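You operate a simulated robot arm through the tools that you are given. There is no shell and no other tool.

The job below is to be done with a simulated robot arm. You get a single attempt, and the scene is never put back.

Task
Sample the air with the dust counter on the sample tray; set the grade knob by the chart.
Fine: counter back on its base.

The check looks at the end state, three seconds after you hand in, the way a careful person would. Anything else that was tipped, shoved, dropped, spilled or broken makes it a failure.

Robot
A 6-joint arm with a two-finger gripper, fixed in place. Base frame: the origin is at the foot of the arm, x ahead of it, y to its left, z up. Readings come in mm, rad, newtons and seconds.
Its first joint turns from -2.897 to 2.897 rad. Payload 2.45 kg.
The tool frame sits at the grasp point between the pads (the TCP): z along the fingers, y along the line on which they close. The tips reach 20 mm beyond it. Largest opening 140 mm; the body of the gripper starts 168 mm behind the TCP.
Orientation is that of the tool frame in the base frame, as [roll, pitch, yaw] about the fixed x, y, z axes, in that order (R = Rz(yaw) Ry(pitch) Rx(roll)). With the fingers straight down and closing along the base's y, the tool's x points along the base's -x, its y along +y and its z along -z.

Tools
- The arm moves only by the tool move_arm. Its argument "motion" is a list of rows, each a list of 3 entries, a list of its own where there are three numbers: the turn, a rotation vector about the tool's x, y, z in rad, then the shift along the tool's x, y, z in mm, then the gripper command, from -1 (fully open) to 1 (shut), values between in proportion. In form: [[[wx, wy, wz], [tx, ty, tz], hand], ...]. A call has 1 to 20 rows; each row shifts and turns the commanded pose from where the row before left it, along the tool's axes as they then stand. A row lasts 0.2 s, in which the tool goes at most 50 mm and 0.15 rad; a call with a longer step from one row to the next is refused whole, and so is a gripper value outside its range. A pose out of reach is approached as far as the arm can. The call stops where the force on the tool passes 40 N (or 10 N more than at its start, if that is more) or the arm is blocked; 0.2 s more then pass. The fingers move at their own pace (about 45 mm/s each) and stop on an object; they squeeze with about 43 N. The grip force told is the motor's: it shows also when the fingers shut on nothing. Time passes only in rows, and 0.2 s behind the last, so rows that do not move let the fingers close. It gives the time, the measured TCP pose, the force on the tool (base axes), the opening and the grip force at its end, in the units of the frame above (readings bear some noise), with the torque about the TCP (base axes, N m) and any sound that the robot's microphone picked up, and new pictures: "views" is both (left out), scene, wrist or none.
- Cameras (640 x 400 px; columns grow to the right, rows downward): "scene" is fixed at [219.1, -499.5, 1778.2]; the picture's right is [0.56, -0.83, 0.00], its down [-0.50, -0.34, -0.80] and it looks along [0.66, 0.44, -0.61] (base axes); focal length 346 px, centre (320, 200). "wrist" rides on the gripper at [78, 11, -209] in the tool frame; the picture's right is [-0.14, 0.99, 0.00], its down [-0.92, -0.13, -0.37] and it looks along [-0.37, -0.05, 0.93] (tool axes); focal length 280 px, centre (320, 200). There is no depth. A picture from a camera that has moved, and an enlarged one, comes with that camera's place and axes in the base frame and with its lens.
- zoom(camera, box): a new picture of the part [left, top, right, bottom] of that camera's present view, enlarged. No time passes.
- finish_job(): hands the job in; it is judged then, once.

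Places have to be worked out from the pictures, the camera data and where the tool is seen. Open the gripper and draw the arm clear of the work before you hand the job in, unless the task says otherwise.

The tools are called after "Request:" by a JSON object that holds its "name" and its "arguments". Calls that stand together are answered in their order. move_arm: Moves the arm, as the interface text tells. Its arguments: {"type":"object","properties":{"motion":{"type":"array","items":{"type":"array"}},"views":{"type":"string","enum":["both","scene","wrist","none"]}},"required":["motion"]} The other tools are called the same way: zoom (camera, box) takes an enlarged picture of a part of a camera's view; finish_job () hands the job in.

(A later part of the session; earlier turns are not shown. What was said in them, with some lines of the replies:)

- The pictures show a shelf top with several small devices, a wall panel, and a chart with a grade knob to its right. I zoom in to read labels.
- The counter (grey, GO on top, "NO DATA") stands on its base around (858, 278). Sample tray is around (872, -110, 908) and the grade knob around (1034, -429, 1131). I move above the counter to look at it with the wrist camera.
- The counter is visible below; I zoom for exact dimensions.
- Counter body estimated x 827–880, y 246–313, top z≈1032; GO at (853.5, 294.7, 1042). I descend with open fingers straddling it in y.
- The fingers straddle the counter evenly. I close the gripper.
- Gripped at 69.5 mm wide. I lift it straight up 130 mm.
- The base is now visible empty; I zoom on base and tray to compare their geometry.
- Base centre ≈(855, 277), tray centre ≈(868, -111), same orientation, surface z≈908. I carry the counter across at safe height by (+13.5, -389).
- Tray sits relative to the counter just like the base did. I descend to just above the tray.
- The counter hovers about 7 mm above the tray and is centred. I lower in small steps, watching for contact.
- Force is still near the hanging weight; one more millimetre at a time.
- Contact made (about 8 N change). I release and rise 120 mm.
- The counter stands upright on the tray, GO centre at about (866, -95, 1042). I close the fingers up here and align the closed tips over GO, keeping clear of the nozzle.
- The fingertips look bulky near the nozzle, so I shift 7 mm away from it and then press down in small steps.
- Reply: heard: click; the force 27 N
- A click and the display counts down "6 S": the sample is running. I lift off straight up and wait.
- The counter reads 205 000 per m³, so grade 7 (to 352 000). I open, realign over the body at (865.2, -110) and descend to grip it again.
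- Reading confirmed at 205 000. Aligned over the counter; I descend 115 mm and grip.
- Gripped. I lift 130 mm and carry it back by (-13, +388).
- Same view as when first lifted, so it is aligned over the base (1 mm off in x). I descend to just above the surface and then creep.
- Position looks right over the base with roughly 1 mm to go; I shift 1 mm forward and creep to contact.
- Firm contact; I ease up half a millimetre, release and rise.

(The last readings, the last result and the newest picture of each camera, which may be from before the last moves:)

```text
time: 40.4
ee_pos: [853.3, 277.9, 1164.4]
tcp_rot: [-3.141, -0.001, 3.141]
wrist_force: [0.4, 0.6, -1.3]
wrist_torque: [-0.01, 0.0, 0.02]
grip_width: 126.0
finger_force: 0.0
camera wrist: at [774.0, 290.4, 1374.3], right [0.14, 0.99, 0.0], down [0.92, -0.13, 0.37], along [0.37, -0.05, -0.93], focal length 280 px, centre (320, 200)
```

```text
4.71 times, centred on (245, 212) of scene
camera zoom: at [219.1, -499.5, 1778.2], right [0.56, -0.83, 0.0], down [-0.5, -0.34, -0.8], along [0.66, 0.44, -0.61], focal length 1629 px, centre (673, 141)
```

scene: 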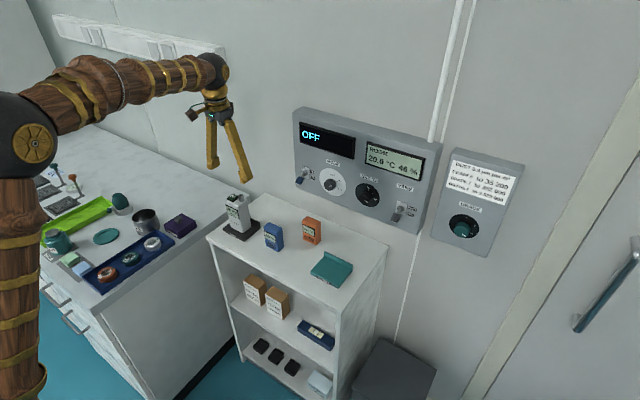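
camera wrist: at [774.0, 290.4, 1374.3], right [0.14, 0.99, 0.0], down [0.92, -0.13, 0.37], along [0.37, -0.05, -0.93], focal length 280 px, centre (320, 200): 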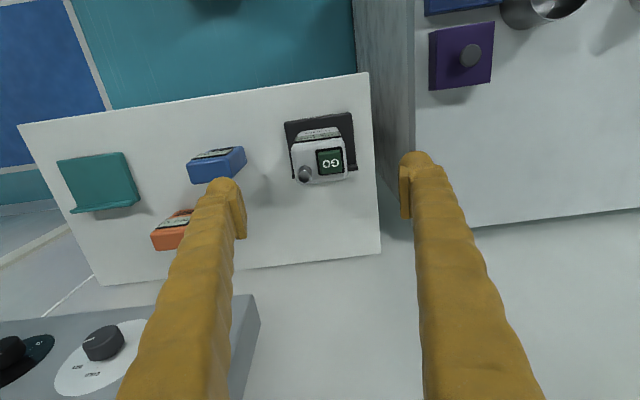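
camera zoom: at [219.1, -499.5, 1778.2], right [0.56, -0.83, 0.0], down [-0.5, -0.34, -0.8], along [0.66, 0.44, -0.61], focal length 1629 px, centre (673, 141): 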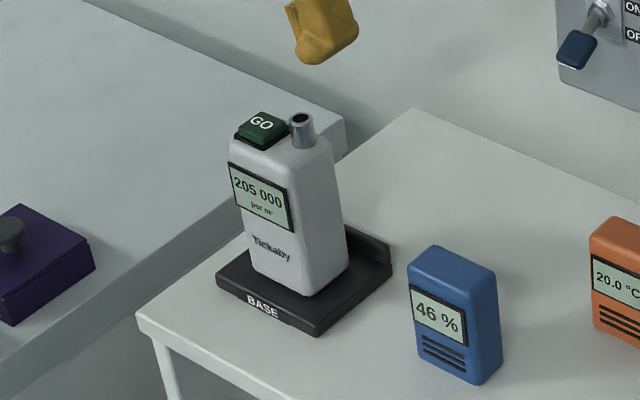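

The counter is back squarely on its base showing 205 000. Now I head toward the grade knob: first up and across to about (800, -250, 1300).

Request:
{"name": "move_arm", "arguments": {"motion": [[[0, 0, 0], [3.8, -20, -20], -0.8], [[0, 0, 0], [3.8, -39, -10], -0.8], [[0, 0, 0], [3.8, -39, -10], -0.8], [[0, 0, 0], [3.8, -39, -10], -0.8], [[0, 0, 0], [3.8, -39, -10], -0.8], [[0, 0, 0], [3.8, -39, -10], -0.8], [[0, 0, 0], [3.8, -39, -10], -0.8], [[0, 0, 0], [3.8, -39, -10], -0.8], [[0, 0, 0], [3.8, -39, -10], -0.8], [[0, 0, 0], [3.8, -39, -10], -0.8], [[0, 0, 0], [3.8, -39, -10], -0.8], [[0, 0, 0], [3.8, -39, -10], -0.8], [[0, 0, 0], [3.8, -39, -10], -0.8], [[0, 0, 0], [3.8, -39, 0], -0.8], [[0, 0, 0], [0, 0, 0], -0.8]]}}

```text
time: 43.6
ee_pos: [799.3, -249.8, 1307.5]
tcp_rot: [-3.14, -0.001, 3.139]
wrist_force: [0.4, 0.0, 0.0]
wrist_torque: [-0.02, 0.02, -0.01]
grip_width: 126.1
finger_force: 0.1
camera wrist: at [720.6, -237.6, 1515.5], right [0.14, 0.99, 0.0], down [0.92, -0.13, 0.37], along [0.37, -0.05, -0.93], focal length 280 px, centre (320, 200)
```

scene: 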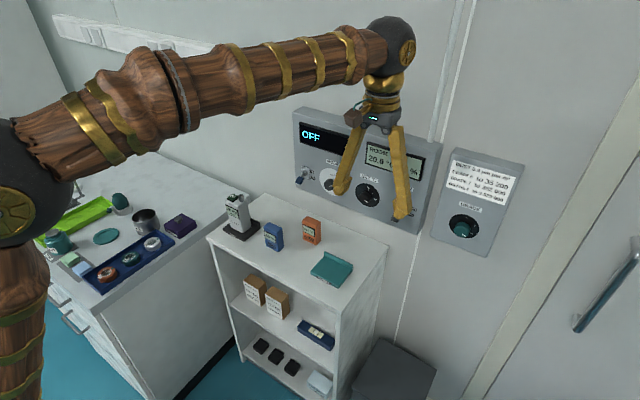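
wrist: 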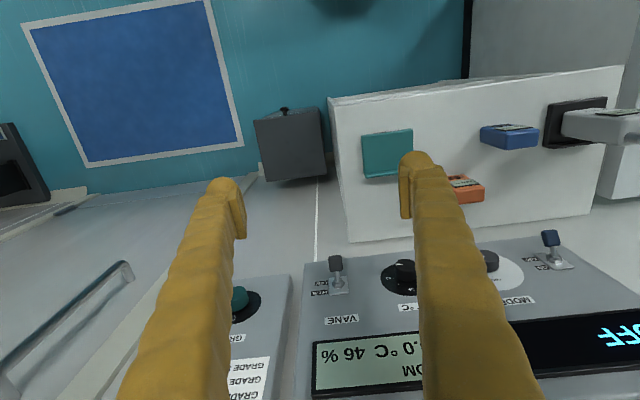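

Clear of everything; I rotate the tool in place to point at the wall (+x).

Request:
{"name": "move_arm", "arguments": {"motion": [[[0, -0.14, 0], [0, 0, 0], -0.8], [[0, -0.15, 0], [0, 0, 0], -0.8], [[0, -0.15, 0], [0, 0, 0], -0.8], [[0, -0.15, 0], [0, 0, 0], -0.8], [[0, -0.15, 0], [0, 0, 0], -0.8], [[0, -0.15, 0], [0, 0, 0], -0.8], [[0, -0.15, 0], [0, 0, 0], -0.8], [[0, -0.15, 0], [0, 0, 0], -0.8], [[0, -0.15, 0], [0, 0, 0], -0.8], [[0, -0.15, 0], [0, 0, 0], -0.8], [[0, -0.0808, 0], [0, 0, 0], -0.8], [[0, 0, 0], [0, 0, 0], -0.8]]}}

```text
time: 46.2
ee_pos: [797.6, -249.0, 1305.7]
tcp_rot: [2.41, 1.571, 2.407]
wrist_force: [-0.5, -0.2, -0.2]
wrist_torque: [0.04, 0.0, 0.01]
grip_width: 125.9
finger_force: 0.1
camera wrist: at [589.6, -237.6, 1227.2], right [0.0, 0.99, 0.14], down [-0.37, -0.13, 0.92], along [0.93, -0.05, 0.37], focal length 280 px, centre (320, 200)
```

scene: 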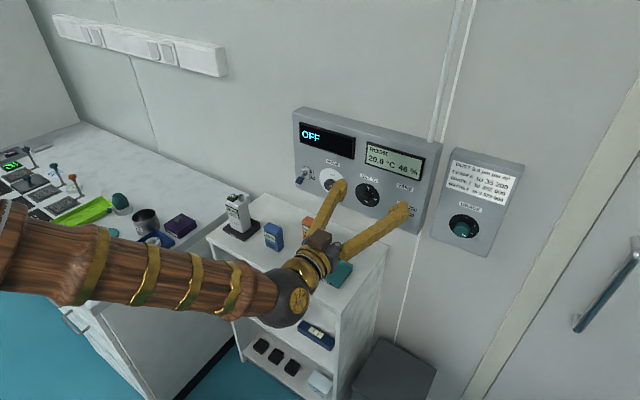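
wrist: 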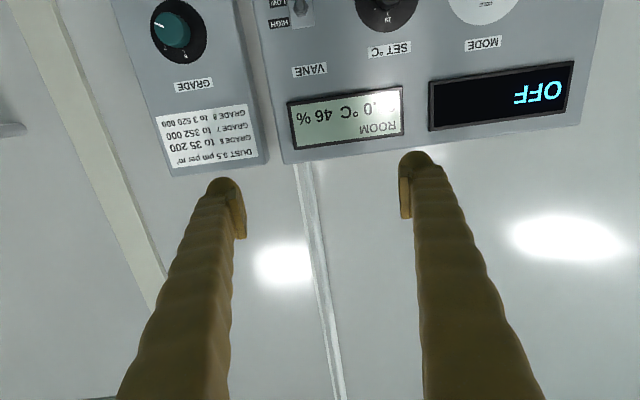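

The tool now points at the wall. Knob disc is near (1065, -431, 1119) with the cap protruding to ≈x 1038. I move in front of it at x≈900 for a closer look.

Request:
{"name": "move_arm", "arguments": {"motion": [[[0, 0, 0], [26.6, -26, 14.6], -0.8], [[0, 0, 0], [26.6, -26, 14.6], -0.8], [[0, 0, 0], [26.6, -26, 14.6], -0.8], [[0, 0, 0], [26.6, -26, 14.6], -0.8], [[0, 0, 0], [26.6, -26, 14.6], -0.8], [[0, 0, 0], [26.6, -26, 14.6], -0.8], [[0, 0, 0], [26.4, -26, 14.6], -0.8], [[0, 0, 0], [0, 0, 0], -0.8]]}}

Request:
{"name": "zoom", "arguments": {"camera": "wrist", "box": [220, 40, 420, 200]}}

Request:
{"name": "zoom", "arguments": {"camera": "scene", "box": [430, 190, 510, 255]}}

```text
time: 48.0
ee_pos: [900.9, -432.7, 1117.8]
tcp_rot: [-2.354, 1.569, -2.357]
wrist_force: [0.1, -0.8, 0.2]
wrist_torque: [0.02, -0.03, 0.01]
grip_width: 125.9
finger_force: 0.0
camera wrist: at [691.5, -420.9, 1040.7], right [0.0, 0.99, 0.14], down [-0.37, -0.13, 0.92], along [0.93, -0.05, 0.36], focal length 280 px, centre (320, 200)
```

scene: 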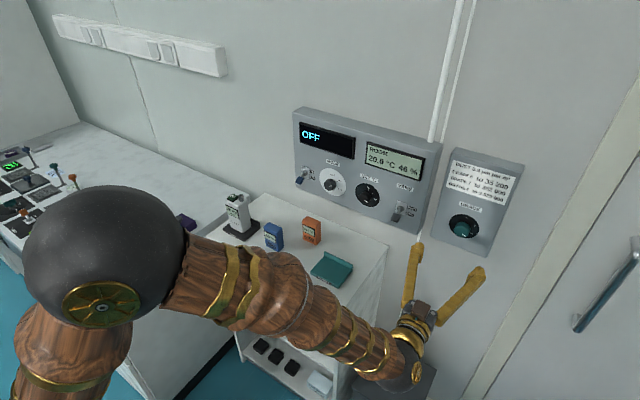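
wrist: 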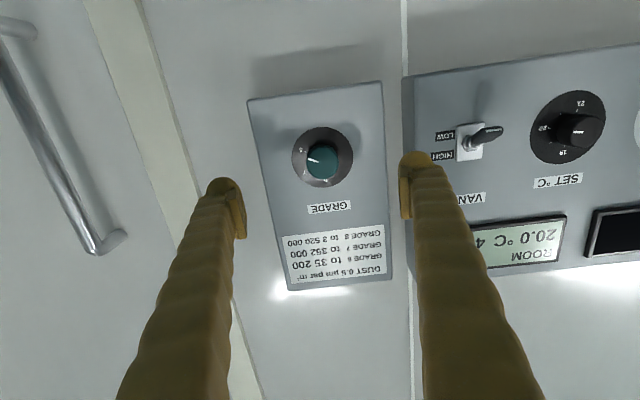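

```text
2.50 times, centred on (320, 120) of wrist
camera zoom: at [691.5, -420.9, 1040.7], right [0.0, 0.99, 0.14], down [-0.37, -0.13, 0.92], along [0.93, -0.05, 0.36], focal length 701 px, centre (320, 400)
```

zoom: 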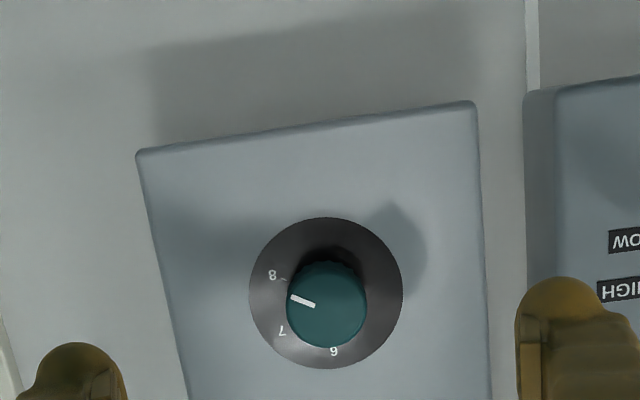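

```text
6.15 times, centred on (470, 222) of scene
camera zoom: at [219.1, -499.5, 1778.2], right [0.56, -0.83, 0.0], down [-0.5, -0.34, -0.8], along [0.66, 0.44, -0.61], focal length 2130 px, centre (-603, 62)
```

zoom: 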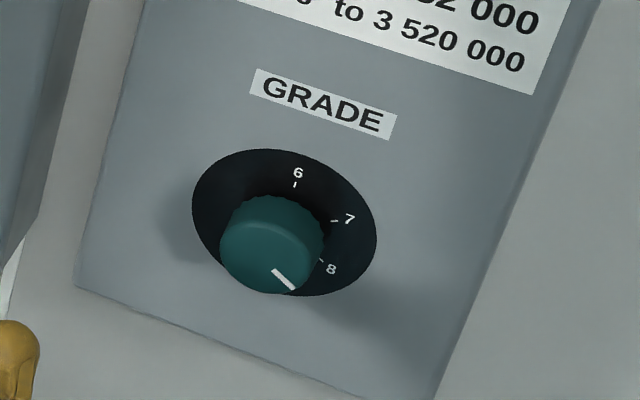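

The knob points at about 8. I zoom harder to measure tick angles before gripping.

Request:
{"name": "zoom", "arguments": {"camera": "wrist", "box": [285, 120, 360, 195]}}

Request:
{"name": "zoom", "arguments": {"camera": "scene", "box": [448, 205, 482, 242]}}

```text
5.33 times, centred on (322, 158) of wrist
camera zoom: at [691.5, -420.9, 1040.7], right [0.0, 0.99, 0.14], down [-0.37, -0.13, 0.92], along [0.93, -0.05, 0.36], focal length 1495 px, centre (307, 427)
```

zoom: 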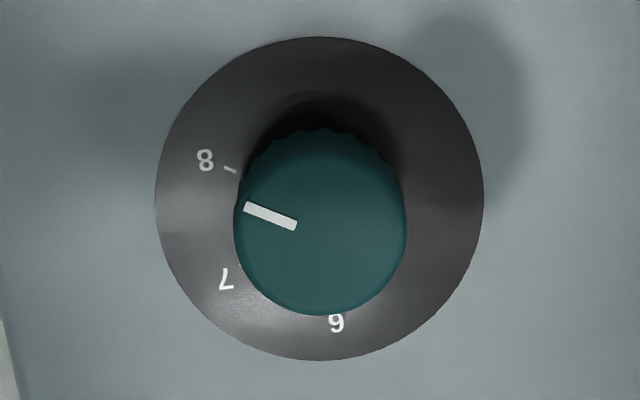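

```text
10.81 times, centred on (465, 224) of scene
camera zoom: at [219.1, -499.5, 1778.2], right [0.56, -0.83, 0.0], down [-0.5, -0.34, -0.8], along [0.66, 0.44, -0.61], focal length 3743 px, centre (-1248, -54)
```

zoom: 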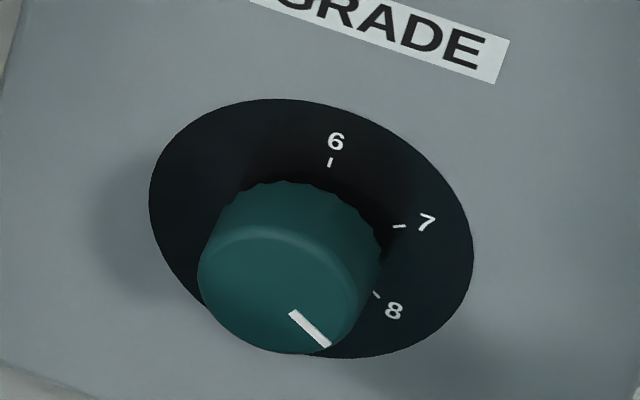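

Ticks: 6 at 0°, 7 ≈58°, 8 ≈117° (clockwise from up), pointer sits on 8. Knob cap centre ≈(−430, 1123), front x≈1031. I narrow the fingers to 80 mm and approach to x≈990 for another look.

Request:
{"name": "move_arm", "arguments": {"motion": [[[0, 0, 0], [-5, 2, 0], -0.143], [[0, 0, 0], [0, 0, 22], -0.143], [[0, 0, 0], [0, 0, 22], -0.143], [[0, 0, 0], [0, 0, 22], -0.143], [[0, 0, 0], [0, 0, 22], -0.143], [[0, 0, 0], [0, 0, 0], -0.143]]}}

Request:
{"name": "zoom", "arguments": {"camera": "wrist", "box": [240, 110, 400, 220]}}

Request:
{"name": "zoom", "arguments": {"camera": "scene", "box": [410, 190, 510, 260]}}

```text
time: 49.4
ee_pos: [989.4, -428.8, 1124.7]
tcp_rot: [-2.739, 1.57, -2.741]
wrist_force: [-0.4, 0.5, 0.4]
wrist_torque: [0.03, -0.02, 0.02]
grip_width: 80.4
finger_force: 0.0
camera wrist: at [779.5, -417.7, 1046.1], right [0.0, 0.99, 0.14], down [-0.37, -0.13, 0.92], along [0.93, -0.05, 0.36], focal length 280 px, centre (320, 200)
```

scene: 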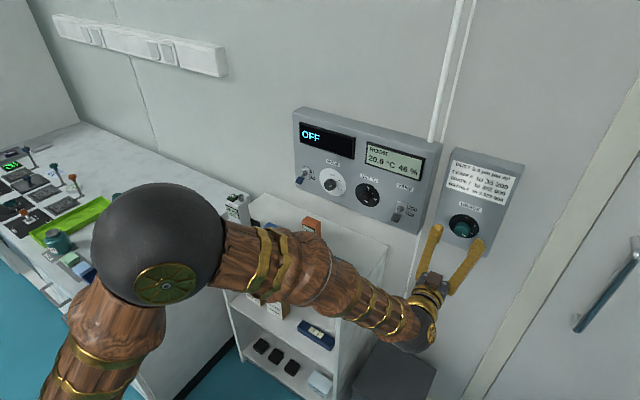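
wrist: 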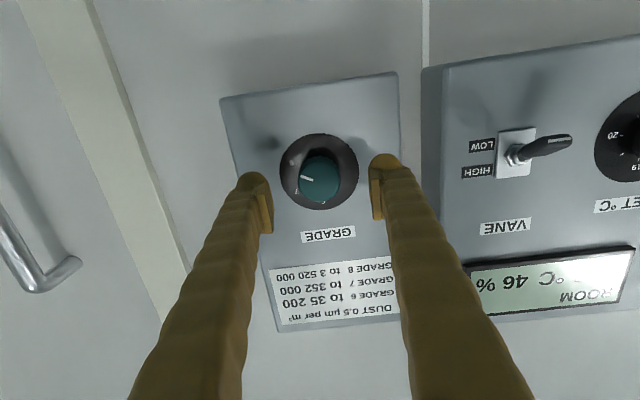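

```text
3.64 times, centred on (320, 165) of wrist
camera zoom: at [779.5, -417.7, 1046.1], right [0.0, 0.99, 0.14], down [-0.37, -0.13, 0.92], along [0.93, -0.05, 0.36], focal length 1020 px, centre (320, 327)
```

zoom: 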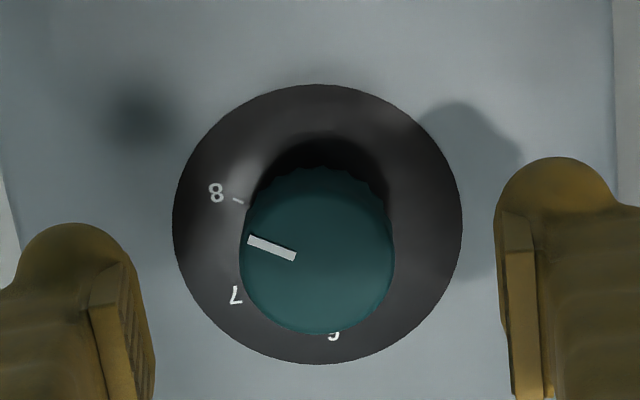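

```text
5.71 times, centred on (460, 225) of scene
camera zoom: at [219.1, -499.5, 1778.2], right [0.56, -0.83, 0.0], down [-0.5, -0.34, -0.8], along [0.66, 0.44, -0.61], focal length 1978 px, centre (-480, 57)
```

zoom: 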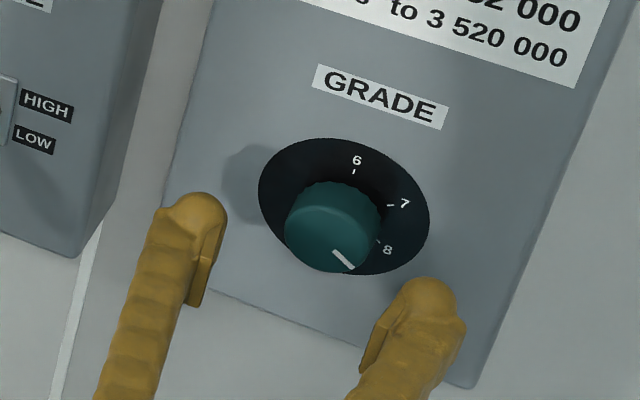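

Alignment is within about a millimetre (knob centre ≈(1029, -430, 1124.7)). I advance 38 mm so the pads overlap the knob, then look.

Request:
{"name": "move_arm", "arguments": {"motion": [[[0, 0, 0], [0, 0, 12], -0.143], [[0, 0, 0], [0, 0, 12], -0.143], [[0, 0, 0], [0, 0, 9], -0.143], [[0, 0, 0], [0, 0, 5], -0.143], [[0, 0, 0], [0, 0, 0], -0.143]]}}

Request:
{"name": "zoom", "arguments": {"camera": "scene", "box": [410, 190, 510, 260]}}

Request:
{"name": "zoom", "arguments": {"camera": "wrist", "box": [240, 110, 400, 220]}}

```text
time: 50.6
ee_pos: [1025.9, -428.8, 1125.0]
tcp_rot: [0.216, 1.57, 0.213]
wrist_force: [-0.4, 0.1, -0.1]
wrist_torque: [-0.02, 0.01, 0.01]
grip_width: 80.2
finger_force: 0.2
camera wrist: at [817.4, -417.7, 1046.6], right [0.0, 0.99, 0.14], down [-0.37, -0.13, 0.92], along [0.93, -0.05, 0.36], focal length 280 px, centre (320, 200)
```

scene: 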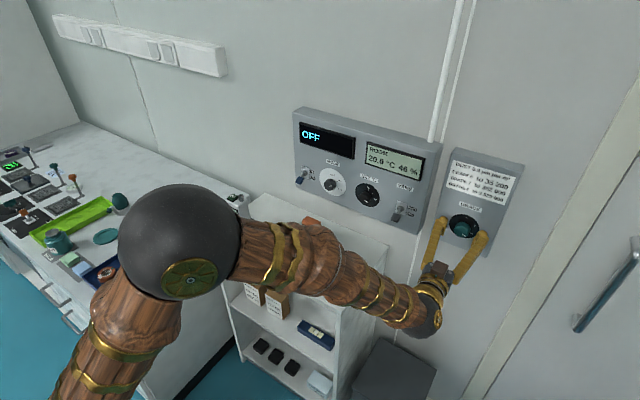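
wrist: 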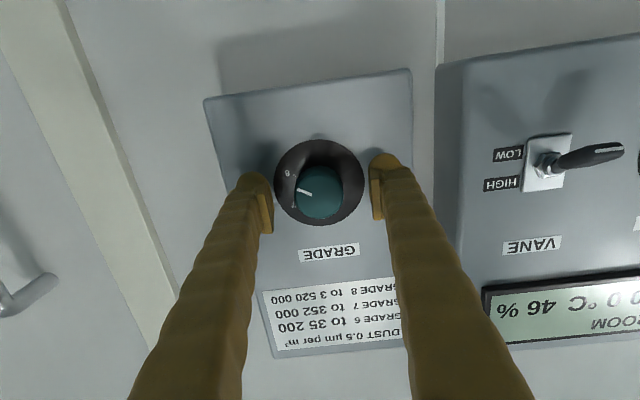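

```text
5.71 times, centred on (460, 225) of scene
camera zoom: at [219.1, -499.5, 1778.2], right [0.56, -0.83, 0.0], down [-0.5, -0.34, -0.8], along [0.66, 0.44, -0.61], focal length 1978 px, centre (-480, 57)
```

zoom: 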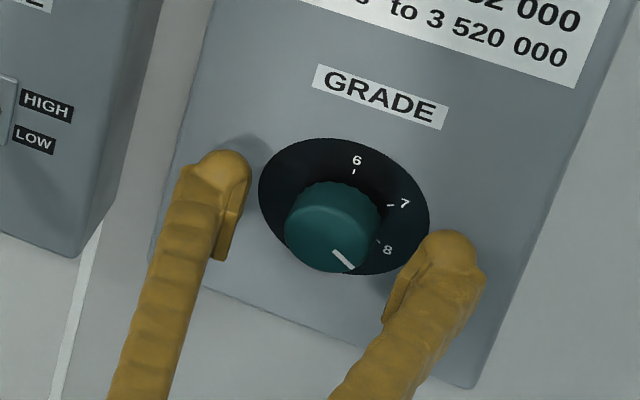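

```text
3.64 times, centred on (320, 165) of wrist
camera zoom: at [817.4, -417.7, 1046.6], right [0.0, 0.99, 0.14], down [-0.37, -0.13, 0.92], along [0.93, -0.05, 0.36], focal length 1020 px, centre (320, 327)
```

zoom: 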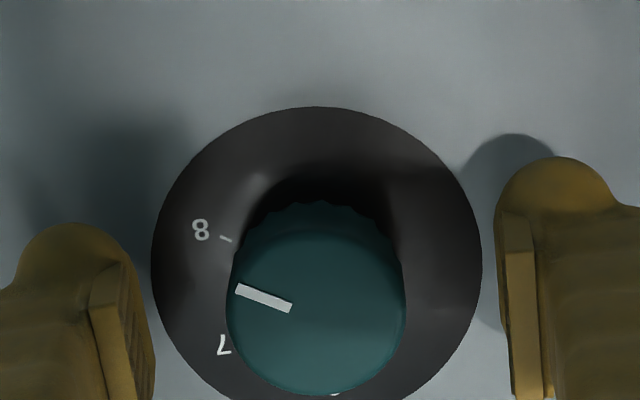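

TCP projects at (320, 308) in this zoom and the knob face centre at (316, 307): aligned within 1 mm. I nudge 0.8 mm and close on the knob.

Request:
{"name": "move_arm", "arguments": {"motion": [[[0, 0, 0], [0, -0.8, 1], -0.143], [[0, 0, 0], [0, 0, 0], 1], [[0, 0, 0], [0, 0, 0], 1], [[0, 0, 0], [0, 0, 0], 1], [[0, 0, 0], [0, 0, 0], 1], [[0, 0, 0], [0, 0, 0], 1]]}}

Request:
{"name": "zoom", "arguments": {"camera": "wrist", "box": [240, 110, 400, 220]}}

```text
time: 52.0
ee_pos: [1028.4, -431.7, 1124.0]
tcp_rot: [-2.99, 1.57, -2.992]
wrist_force: [4.2, -4.4, 0.1]
wrist_torque: [-0.04, -0.11, -0.08]
grip_width: 38.5
finger_force: 44.9
camera wrist: at [818.5, -418.6, 1046.6], right [0.0, 0.99, 0.14], down [-0.37, -0.13, 0.92], along [0.93, -0.05, 0.36], focal length 280 px, centre (320, 200)
```

scene: 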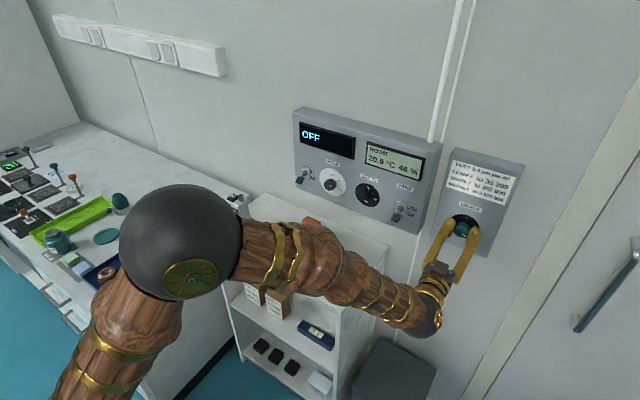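
wrist: 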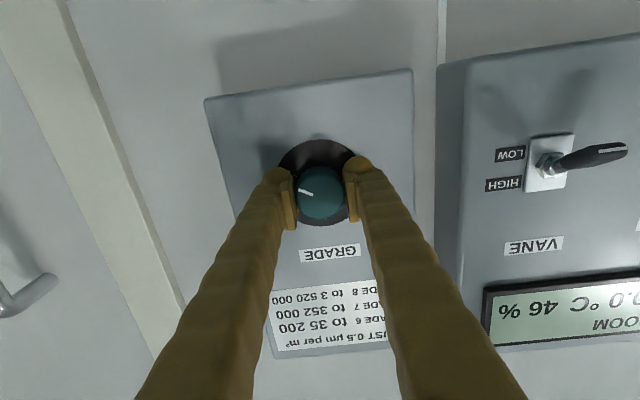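

```text
3.64 times, centred on (320, 165) of wrist
camera zoom: at [818.5, -418.6, 1046.6], right [0.0, 0.99, 0.14], down [-0.37, -0.13, 0.92], along [0.93, -0.05, 0.36], focal length 1020 px, centre (320, 327)
```

zoom: 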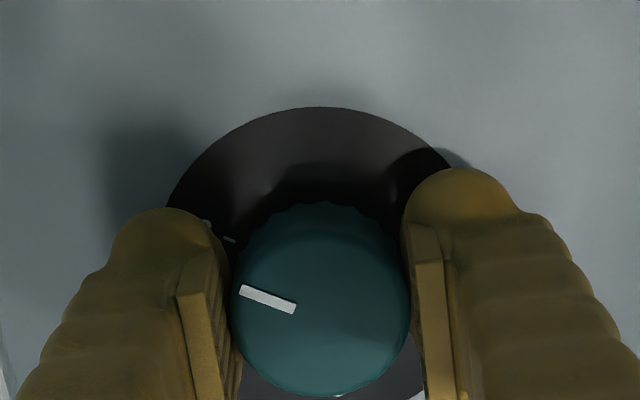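

Gripped at 38.5 mm with small side loads. I turn counter-clockwise (as seen from the front) about 0.5 rad and check.

Request:
{"name": "move_arm", "arguments": {"motion": [[[0, 0, -0.1], [0, 0, 0], 1], [[0, 0, -0.1], [0, 0, 0], 1], [[0, 0, -0.1], [0, 0, 0], 1], [[0, 0, -0.1], [0, 0, 0], 1], [[0, 0, -0.1], [0, 0, 0], 1], [[0, 0, 0], [0, 0, 0], 1]]}}

Request:
{"name": "zoom", "arguments": {"camera": "scene", "box": [430, 190, 510, 260]}}

```text
time: 52.9
ee_pos: [1029.4, -430.8, 1125.1]
tcp_rot: [-1.606, 1.249, -1.593]
wrist_force: [-3.5, 3.7, 0.7]
wrist_torque: [-0.01, -0.03, 0.03]
grip_width: 38.5
finger_force: 45.6
out of reach, approached as far as the arm can: row 4
stopped in row 4: the force on the tool passed its limit at 53 N (the readings are from after the stop); the commanded pose is now the measured one
camera wrist: at [818.8, -446.9, 1049.8], right [-0.01, 0.98, -0.18], down [-0.36, 0.17, 0.92], along [0.93, 0.08, 0.35], focal length 280 px, centre (320, 200)
```

scene: 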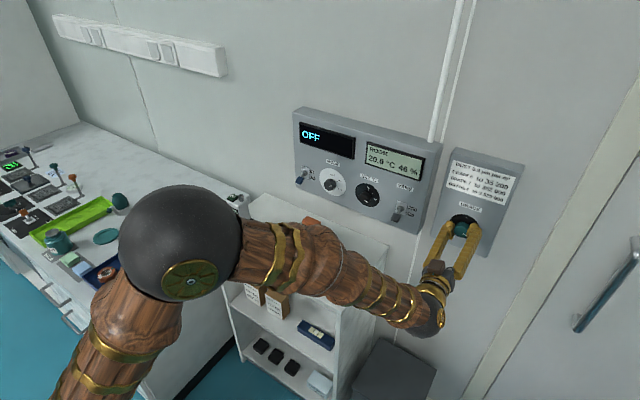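
wrist: 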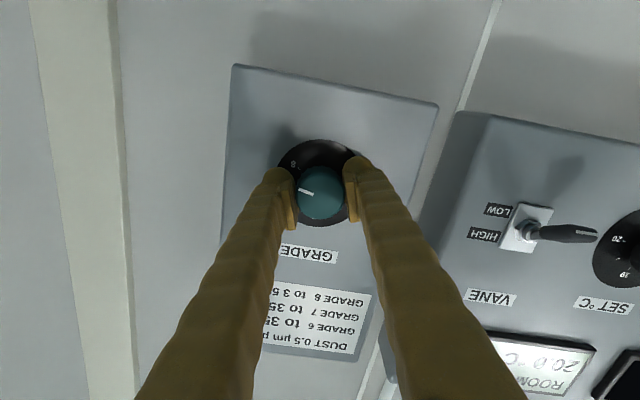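

```text
5.71 times, centred on (470, 225) of scene
camera zoom: at [219.1, -499.5, 1778.2], right [0.56, -0.83, 0.0], down [-0.5, -0.34, -0.8], along [0.66, 0.44, -0.61], focal length 1978 px, centre (-537, 57)
```

zoom: 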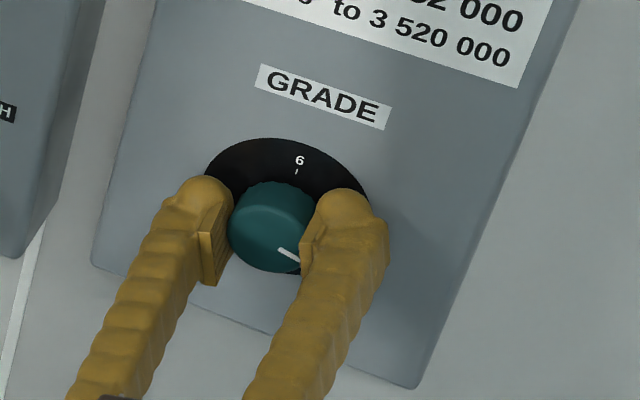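

Turned the knob about 19° counter-clockwise, then the wrist roll hit its limit. I release, back off, and re-index the wrist clockwise by 1.15 rad to regrip with more travel.

Request:
{"name": "move_arm", "arguments": {"motion": [[[0, 0, 0], [0, 0, 0], 0.3], [[0, 0, 0], [0, 0, 0], -0.143], [[0, 0, 0], [0, 0, 0], -0.143], [[0, 0, 0], [0, 0, 0], -0.143], [[0, 0, 0], [0, 0, 0], -0.143], [[0, 0, 0], [0, 0, -20], -0.143], [[0, 0, 0], [0, 0, -25], -0.143], [[0, 0, 0.115], [0, 0, 0], -0.143], [[0, 0, 0.115], [0, 0, 0], -0.143], [[0, 0, 0.115], [0, 0, 0], -0.143], [[0, 0, 0.115], [0, 0, 0], -0.143], [[0, 0, 0.115], [0, 0, 0], -0.143], [[0, 0, 0.115], [0, 0, 0], -0.143], [[0, 0, 0.115], [0, 0, 0], -0.143], [[0, 0, 0.115], [0, 0, 0], -0.143], [[0, 0, 0.115], [0, 0, 0], -0.143], [[0, 0, 0.115], [0, 0, 0], -0.143], [[0, 0, 0], [0, 0, 0], -0.143]]}}

Request:
{"name": "zoom", "arguments": {"camera": "scene", "box": [430, 190, 510, 260]}}

Request:
{"name": "zoom", "arguments": {"camera": "wrist", "box": [240, 110, 400, 220]}}

```text
time: 56.7
ee_pos: [984.4, -432.1, 1125.6]
tcp_rot: [1.586, 0.743, 1.591]
wrist_force: [0.5, -0.3, 0.8]
wrist_torque: [0.0, -0.01, 0.01]
grip_width: 80.0
finger_force: 0.1
camera wrist: at [773.3, -368.2, 1082.9], right [0.0, 0.57, 0.82], down [-0.35, -0.77, 0.53], along [0.94, -0.29, 0.2], focal length 280 px, centre (320, 200)
```

scene: 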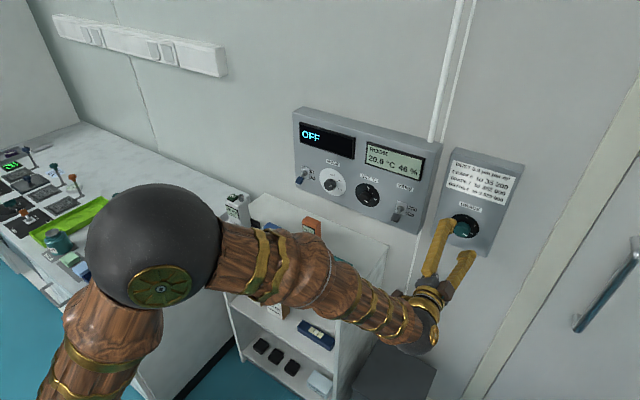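
wrist: 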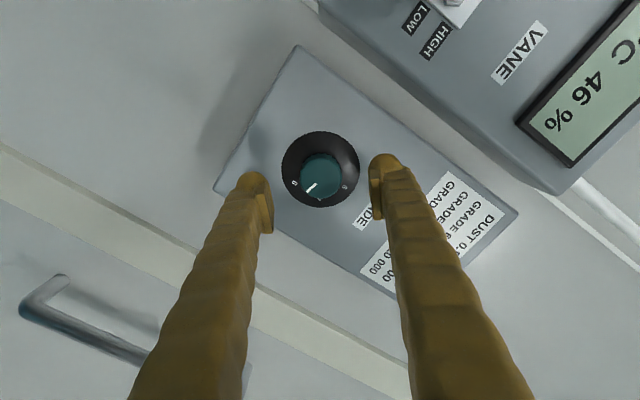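

```text
5.71 times, centred on (470, 225) of scene
camera zoom: at [219.1, -499.5, 1778.2], right [0.56, -0.83, 0.0], down [-0.5, -0.34, -0.8], along [0.66, 0.44, -0.61], focal length 1978 px, centre (-537, 57)
```

zoom: 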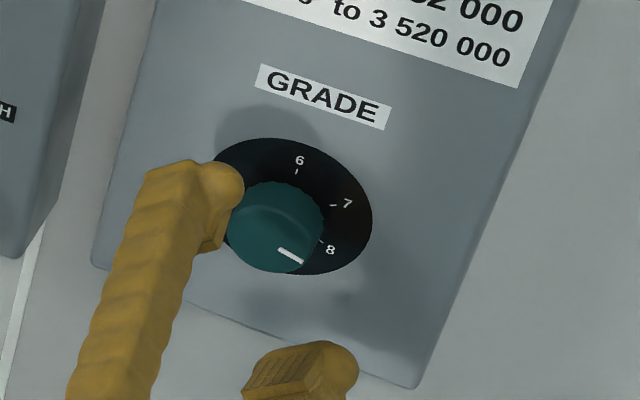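

```text
3.64 times, centred on (320, 165) of wrist
camera zoom: at [773.3, -368.2, 1082.9], right [0.0, 0.57, 0.82], down [-0.35, -0.77, 0.53], along [0.94, -0.29, 0.2], focal length 1020 px, centre (320, 327)
```

zoom: 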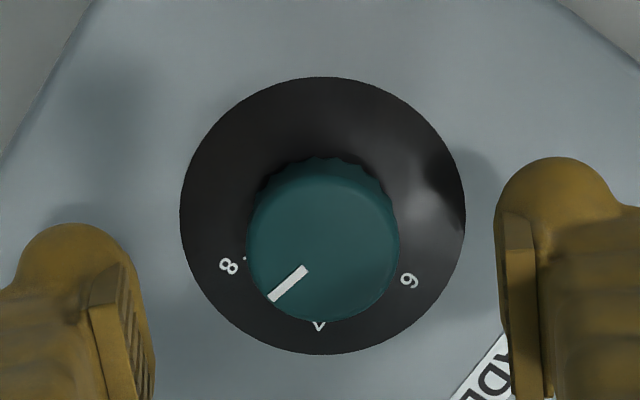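

The knob stayed put between 8 and 7; needs about 45° more. Alignment is still within 1 mm, so I advance 44 mm and grip again at this roll.

Request:
{"name": "move_arm", "arguments": {"motion": [[[0, 0, 0], [0, 0.8, 14], -0.143], [[0, 0, 0], [0, 0, 14], -0.143], [[0, 0, 0], [0, 0, 10], -0.143], [[0, 0, 0], [0, 0, 6], -0.143], [[0, 0, 0], [0, 0, 0], -0.143], [[0, 0, 0], [0, 0, 0], 1], [[0, 0, 0], [0, 0, 0], 1], [[0, 0, 0], [0, 0, 0], 1], [[0, 0, 0], [0, 0, 0], 1], [[0, 0, 0], [0, 0, 0], 1]]}}

Request:
{"name": "zoom", "arguments": {"camera": "wrist", "box": [240, 110, 400, 220]}}

```text
time: 58.9
ee_pos: [1027.5, -430.4, 1125.1]
tcp_rot: [1.586, 0.744, 1.592]
wrist_force: [2.5, -3.8, -3.9]
wrist_torque: [-0.02, 0.06, -0.01]
grip_width: 38.2
finger_force: 45.2
camera wrist: at [817.3, -367.1, 1082.9], right [0.0, 0.57, 0.82], down [-0.35, -0.77, 0.53], along [0.94, -0.29, 0.2], focal length 280 px, centre (320, 200)
```

scene: 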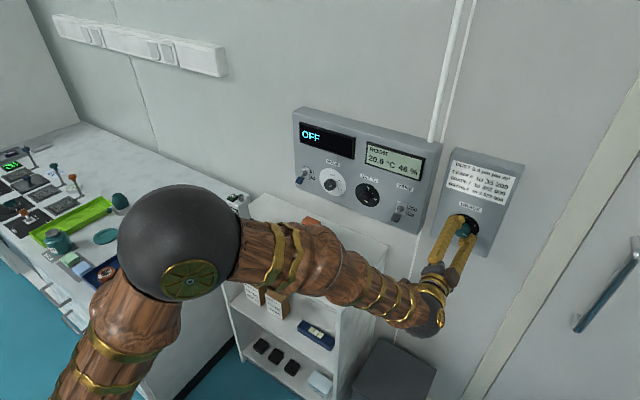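
wrist: 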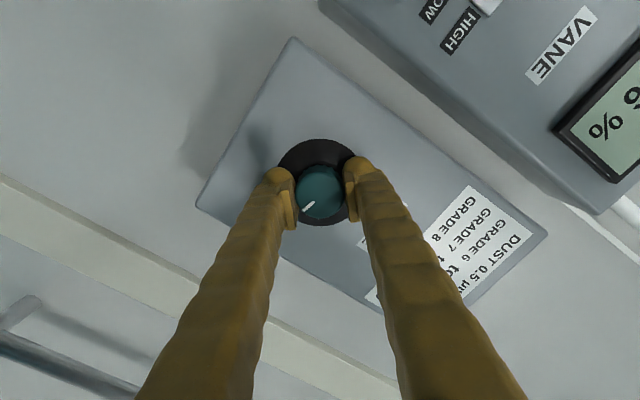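

```text
3.64 times, centred on (320, 165) of wrist
camera zoom: at [817.3, -367.1, 1082.9], right [0.0, 0.57, 0.82], down [-0.35, -0.77, 0.53], along [0.94, -0.29, 0.2], focal length 1020 px, centre (320, 327)
```

zoom: 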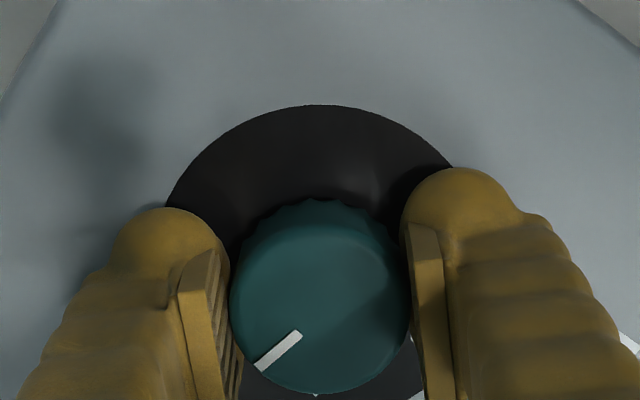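

Gripped again cleanly. I turn -0.75 rad and inspect the pointer.

Request:
{"name": "move_arm", "arguments": {"motion": [[[0, 0, -0.09], [0, 0, 0], 1], [[0, 0, -0.11], [0, 0, 0], 1], [[0, 0, -0.11], [0, 0, 0], 1], [[0, 0, -0.11], [0, 0, 0], 1], [[0, 0, -0.11], [0, 0, 0], 1], [[0, 0, -0.11], [0, 0, 0], 1], [[0, 0, -0.11], [0, 0, 0], 1], [[0, 0, 0], [0, 0, 0], 1]]}}

Request:
{"name": "zoom", "arguments": {"camera": "scene", "box": [448, 205, 482, 242]}}

Request:
{"name": "zoom", "arguments": {"camera": "wrist", "box": [240, 110, 400, 220]}}

```text
time: 60.7
ee_pos: [1026.9, -430.0, 1125.2]
tcp_rot: [1.718, 1.493, 1.728]
wrist_force: [-7.0, 2.6, -4.8]
wrist_torque: [-0.02, 0.02, -0.01]
grip_width: 38.2
finger_force: 44.9
camera wrist: at [817.4, -415.4, 1050.6], right [-0.01, 0.98, 0.21], down [-0.36, -0.2, 0.91], along [0.93, -0.07, 0.35], focal length 280 px, centre (320, 200)
```

scene: 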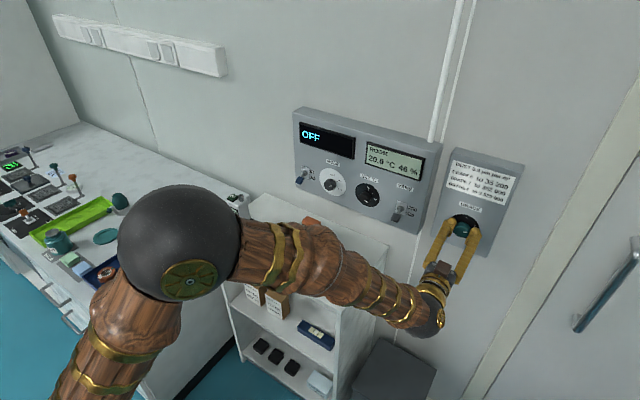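
wrist: 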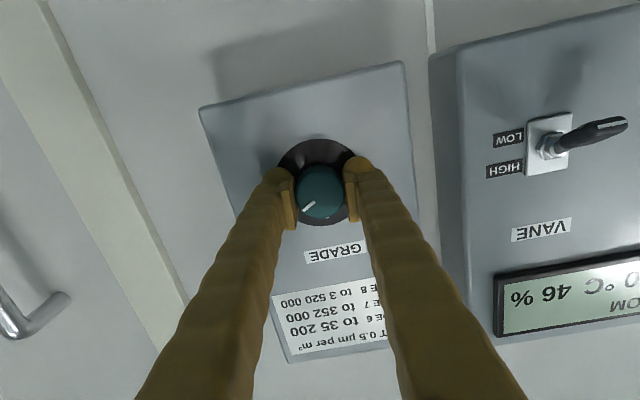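

```text
10.81 times, centred on (465, 224) of scene
camera zoom: at [219.1, -499.5, 1778.2], right [0.56, -0.83, 0.0], down [-0.5, -0.34, -0.8], along [0.66, 0.44, -0.61], focal length 3743 px, centre (-1248, -54)
```

zoom: 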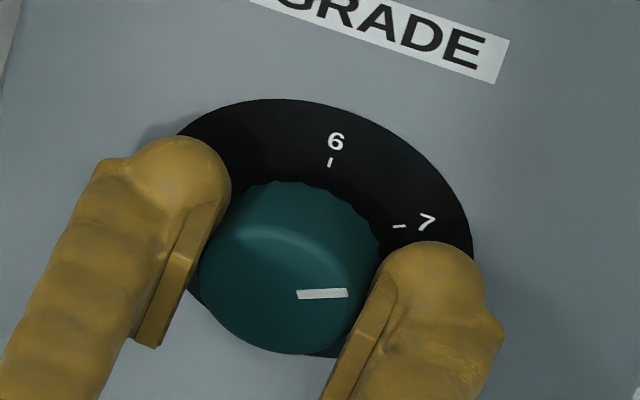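

```text
3.64 times, centred on (320, 165) of wrist
camera zoom: at [817.4, -415.4, 1050.6], right [-0.01, 0.98, 0.21], down [-0.36, -0.2, 0.91], along [0.93, -0.07, 0.35], focal length 1020 px, centre (320, 327)
```

zoom: 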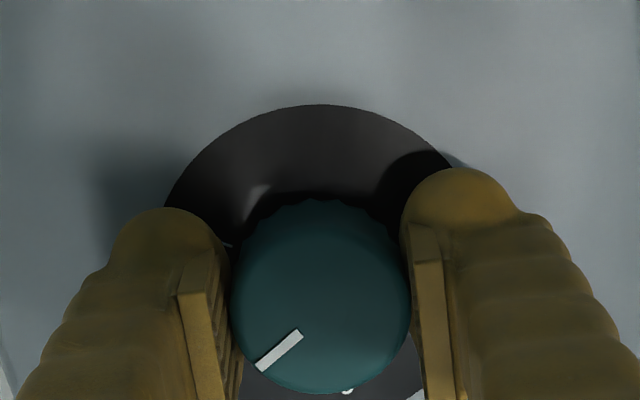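

By the scene view the pointer is now parallel with the 7 mark. I zoom closer before releasing.

Request:
{"name": "zoom", "arguments": {"camera": "scene", "box": [462, 215, 482, 235]}}

Request:
{"name": "move_arm", "arguments": {"motion": [[[0, 0, 0], [0, 0, 0], 0.3], [[0, 0, 0], [0, 0, 0], -0.143], [[0, 0, 0], [0, 0, 0], -0.143], [[0, 0, 0], [0, 0, 0], -0.143], [[0, 0, 0], [0, 0, 0], -0.143], [[0, 0, 0], [0, 0, -20], -0.143], [[0, 0, 0], [0, 0, -30], -0.143], [[0, 0, 0], [0, 0, -40], -0.143], [[0, 0, 0], [0, 0, -40], -0.143], [[0, 0, 0], [0, 0, 0], -0.143]]}}

Request:
{"name": "zoom", "arguments": {"camera": "wrist", "box": [285, 115, 365, 195]}}

Request:
{"name": "zoom", "arguments": {"camera": "scene", "box": [448, 205, 482, 242]}}

```text
16.00 times, centred on (472, 225) of scene
camera zoom: at [219.1, -499.5, 1778.2], right [0.56, -0.83, 0.0], down [-0.5, -0.34, -0.8], along [0.66, 0.44, -0.61], focal length 5539 px, centre (-2112, -200)
```

zoom: 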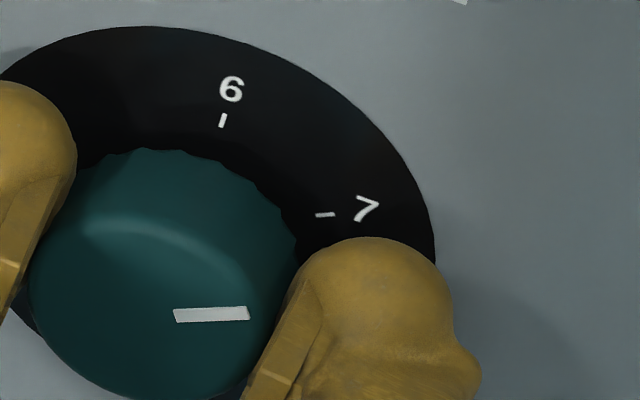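

```text
time: 62.9
ee_pos: [897.0, -432.8, 1126.4]
tcp_rot: [1.716, 1.492, 1.725]
wrist_force: [0.1, -0.3, 0.4]
wrist_torque: [0.02, 0.02, -0.03]
grip_width: 80.1
finger_force: 0.1
camera wrist: at [687.4, -416.9, 1052.0], right [-0.01, 0.98, 0.21], down [-0.36, -0.2, 0.91], along [0.93, -0.07, 0.35], focal length 280 px, centre (320, 200)
```

scene: 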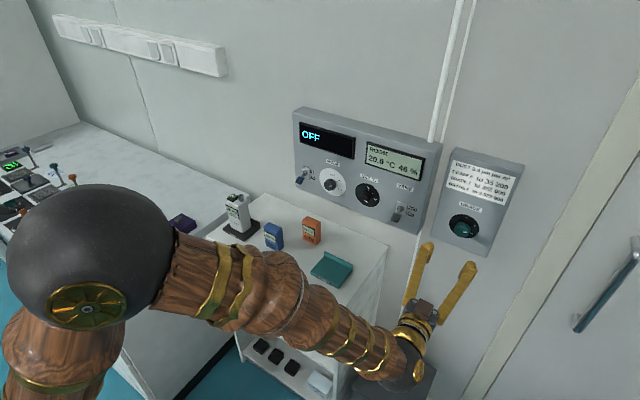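
wrist: 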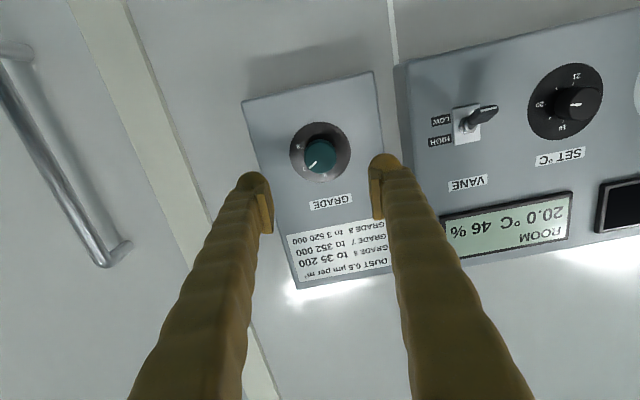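

```text
5.00 times, centred on (325, 155) of wrist
camera zoom: at [687.4, -416.9, 1052.0], right [-0.01, 0.98, 0.21], down [-0.36, -0.2, 0.91], along [0.93, -0.07, 0.35], focal length 1402 px, centre (295, 425)
```

zoom: 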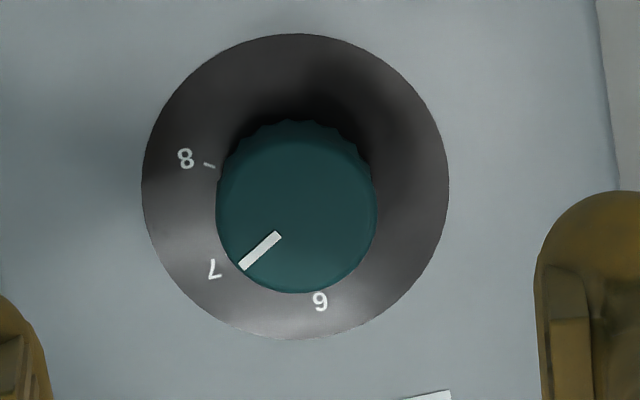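

```text
10.81 times, centred on (465, 224) of scene
camera zoom: at [219.1, -499.5, 1778.2], right [0.56, -0.83, 0.0], down [-0.5, -0.34, -0.8], along [0.66, 0.44, -0.61], focal length 3743 px, centre (-1248, -54)
```

zoom: 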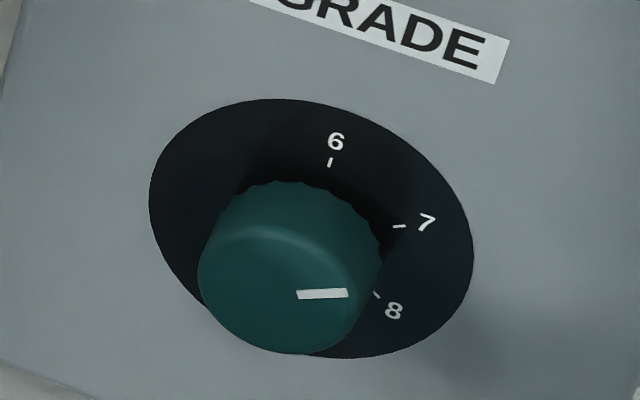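

Released, the pointer sits at 7 but about 3–4° toward 8. A small corrective turn is easy: return along the same line, regrip, turn -0.065 rad, release, withdraw.

Request:
{"name": "move_arm", "arguments": {"motion": [[[0, 0, 0], [0, 0, 40], -0.143], [[0, 0, 0], [0, 0, 40], -0.143], [[0, 0, 0], [0, 0, 25], -0.143], [[0, 0, 0], [0, 0, 15], -0.143], [[0, 0, 0], [0, 0, 10], -0.143], [[0, 0, 0], [0, 0, 0], -0.143], [[0, 0, 0], [0, 0, 0], 1], [[0, 0, 0], [0, 0, 0], 1], [[0, 0, 0], [0, 0, 0], 1], [[0, 0, 0], [0, 0, 0], 1], [[0, 0, 0], [0, 0, 0], 1], [[0, 0, -0.035], [0, 0, 0], 1], [[0, 0, -0.035], [0, 0, 0], 1], [[0, 0, 0], [0, 0, 0], 1], [[0, 0, 0], [0, 0, 0], 1]]}}

Request:
{"name": "zoom", "arguments": {"camera": "scene", "box": [462, 215, 482, 235]}}

```text
time: 66.1
ee_pos: [1028.2, -430.8, 1125.4]
tcp_rot: [2.587, 1.557, 2.597]
wrist_force: [19.4, -5.1, -1.7]
wrist_torque: [0.03, -0.03, -0.06]
grip_width: 38.1
finger_force: 44.7
camera wrist: at [817.8, -420.6, 1049.4], right [-0.01, 0.99, 0.14], down [-0.36, -0.14, 0.92], along [0.93, -0.04, 0.35], focal length 280 px, centre (320, 200)
```

scene: 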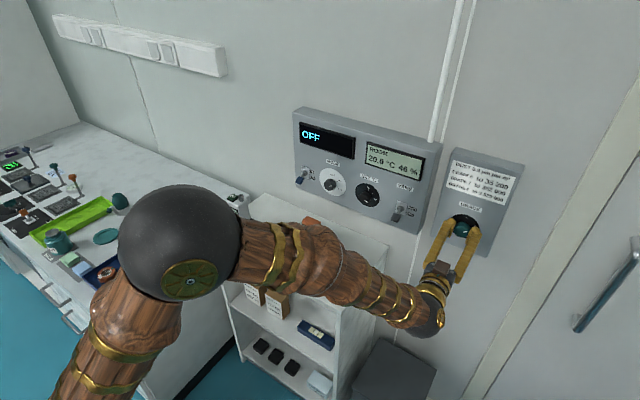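
wrist: 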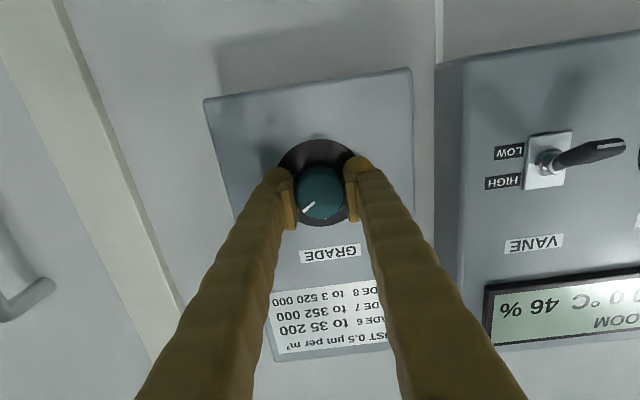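

```text
16.00 times, centred on (472, 225) of scene
camera zoom: at [219.1, -499.5, 1778.2], right [0.56, -0.83, 0.0], down [-0.5, -0.34, -0.8], along [0.66, 0.44, -0.61], focal length 5539 px, centre (-2112, -200)
```

zoom: 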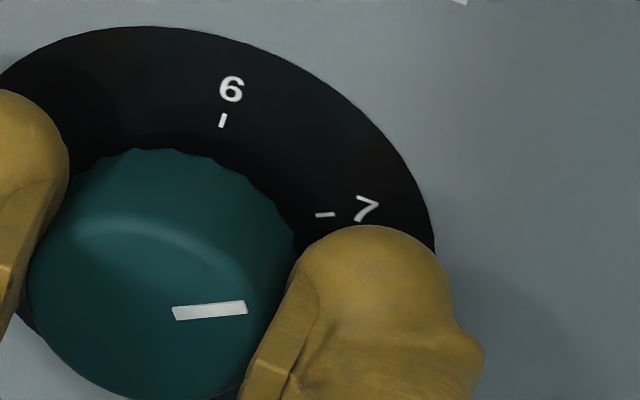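

The pointer is now parallel to the 7 tick. I release and back straight off.

Request:
{"name": "move_arm", "arguments": {"motion": [[[0, 0, 0], [0, 0, 0], 0.3], [[0, 0, 0], [0, 0, 0], -0.143], [[0, 0, 0], [0, 0, 0], -0.143], [[0, 0, 0], [0, 0, 0], -0.143], [[0, 0, 0], [0, 0, 0], -0.143], [[0, 0, 0], [0, 0, -20], -0.143], [[0, 0, 0], [0, 0, -30], -0.143], [[0, 0, 0], [0, 0, -40], -0.143], [[0, 0, 0], [0, 0, -40], -0.143], [[0, 0, 0], [0, 0, -40], -0.5], [[0, 0, 0], [0, 0, -40], -1], [[0, 0, 0], [0, 0, -40], -1], [[0, 0, 0], [0, 0, 0], -1], [[0, 0, 0], [0, 0, 0], -1]]}}

Request:
{"name": "zoom", "arguments": {"camera": "scene", "box": [448, 205, 482, 242]}}

Request:
{"name": "zoom", "arguments": {"camera": "scene", "box": [200, 90, 440, 290]}}

```text
time: 69.1
ee_pos: [778.4, -433.4, 1127.5]
tcp_rot: [2.576, 1.557, 2.589]
wrist_force: [-0.2, -0.5, -0.4]
wrist_torque: [-0.02, 0.01, 0.02]
grip_width: 139.8
finger_force: 0.0
camera wrist: at [567.7, -423.6, 1052.0], right [-0.01, 0.99, 0.14], down [-0.36, -0.14, 0.92], along [0.93, -0.04, 0.35], focal length 280 px, centre (320, 200)
```

scene: 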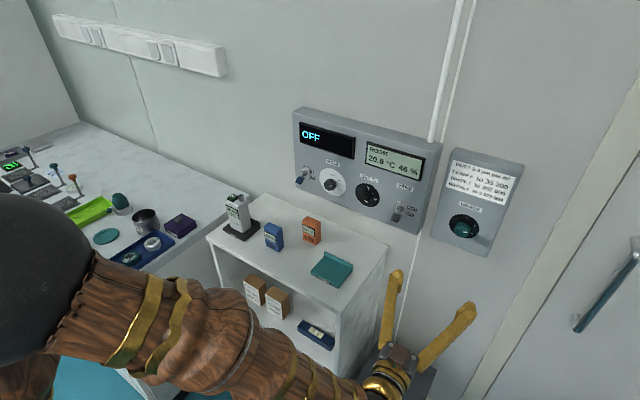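
wrist: 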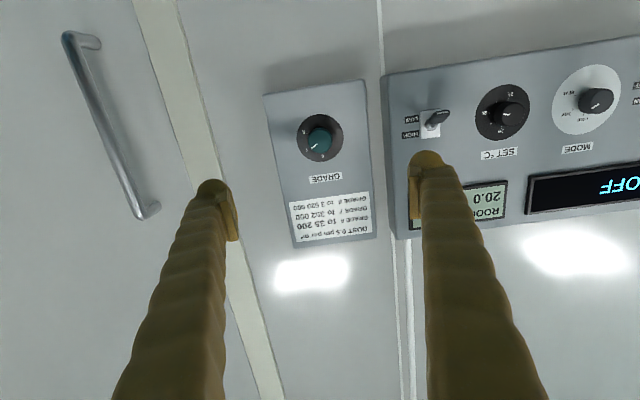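

```text
10.81 times, centred on (465, 224) of scene
camera zoom: at [219.1, -499.5, 1778.2], right [0.56, -0.83, 0.0], down [-0.5, -0.34, -0.8], along [0.66, 0.44, -0.61], focal length 3743 px, centre (-1248, -54)
```

zoom: 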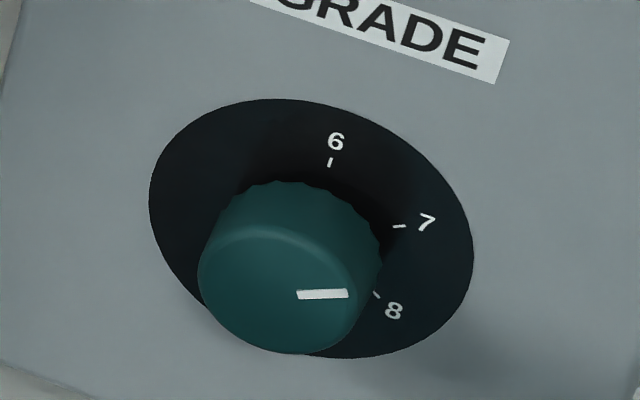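

```text
2.00 times, centred on (320, 190) of scene
camera zoom: at [219.1, -499.5, 1778.2], right [0.56, -0.83, 0.0], down [-0.5, -0.34, -0.8], along [0.66, 0.44, -0.61], focal length 692 px, centre (320, 220)
```

zoom: 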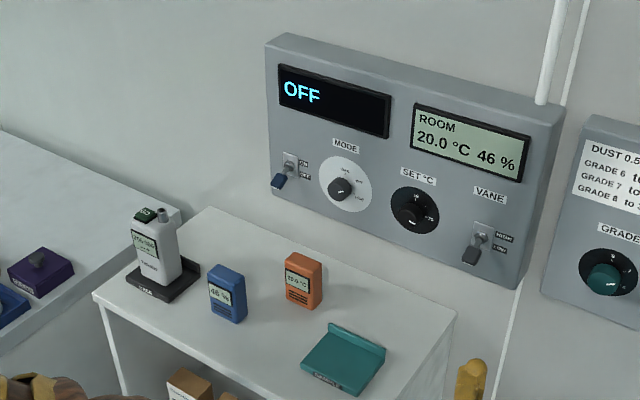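

On release the knob settles back to the same position at 7, which looks like its detent. The counter is on its base showing 205 000, nothing else has moved, and the gripper is open and clear, so I hand in.

Request:
{"name": "finish_job", "arguments": {}}

```text
The job is handed in.
```

I sampled the air, set the grade knob to 7 and put the dust counter back on its base. The job is handed in, but I haven't seen the check's result.

- **Sample:** with the counter on the sample tray, I pressed GO and let the countdown finish. It read 205 000 per m³.
- **Grade:** the chart puts that reading in grade 7 (above 35 200, up to 352 000). The knob started at 8.
- **Knob position:** the wrist reached its turning limit partway, so I had to release and regrip the knob. It looked 3–4° toward 8 after the first release. I turned it a little further, but it settled back to the same spot, which looks like its click position for 7.
- **Final state:** the counter stands upright on its base, still showing 205 000. From the pictures, nothing else was moved, and the gripper is open and clear of the work.
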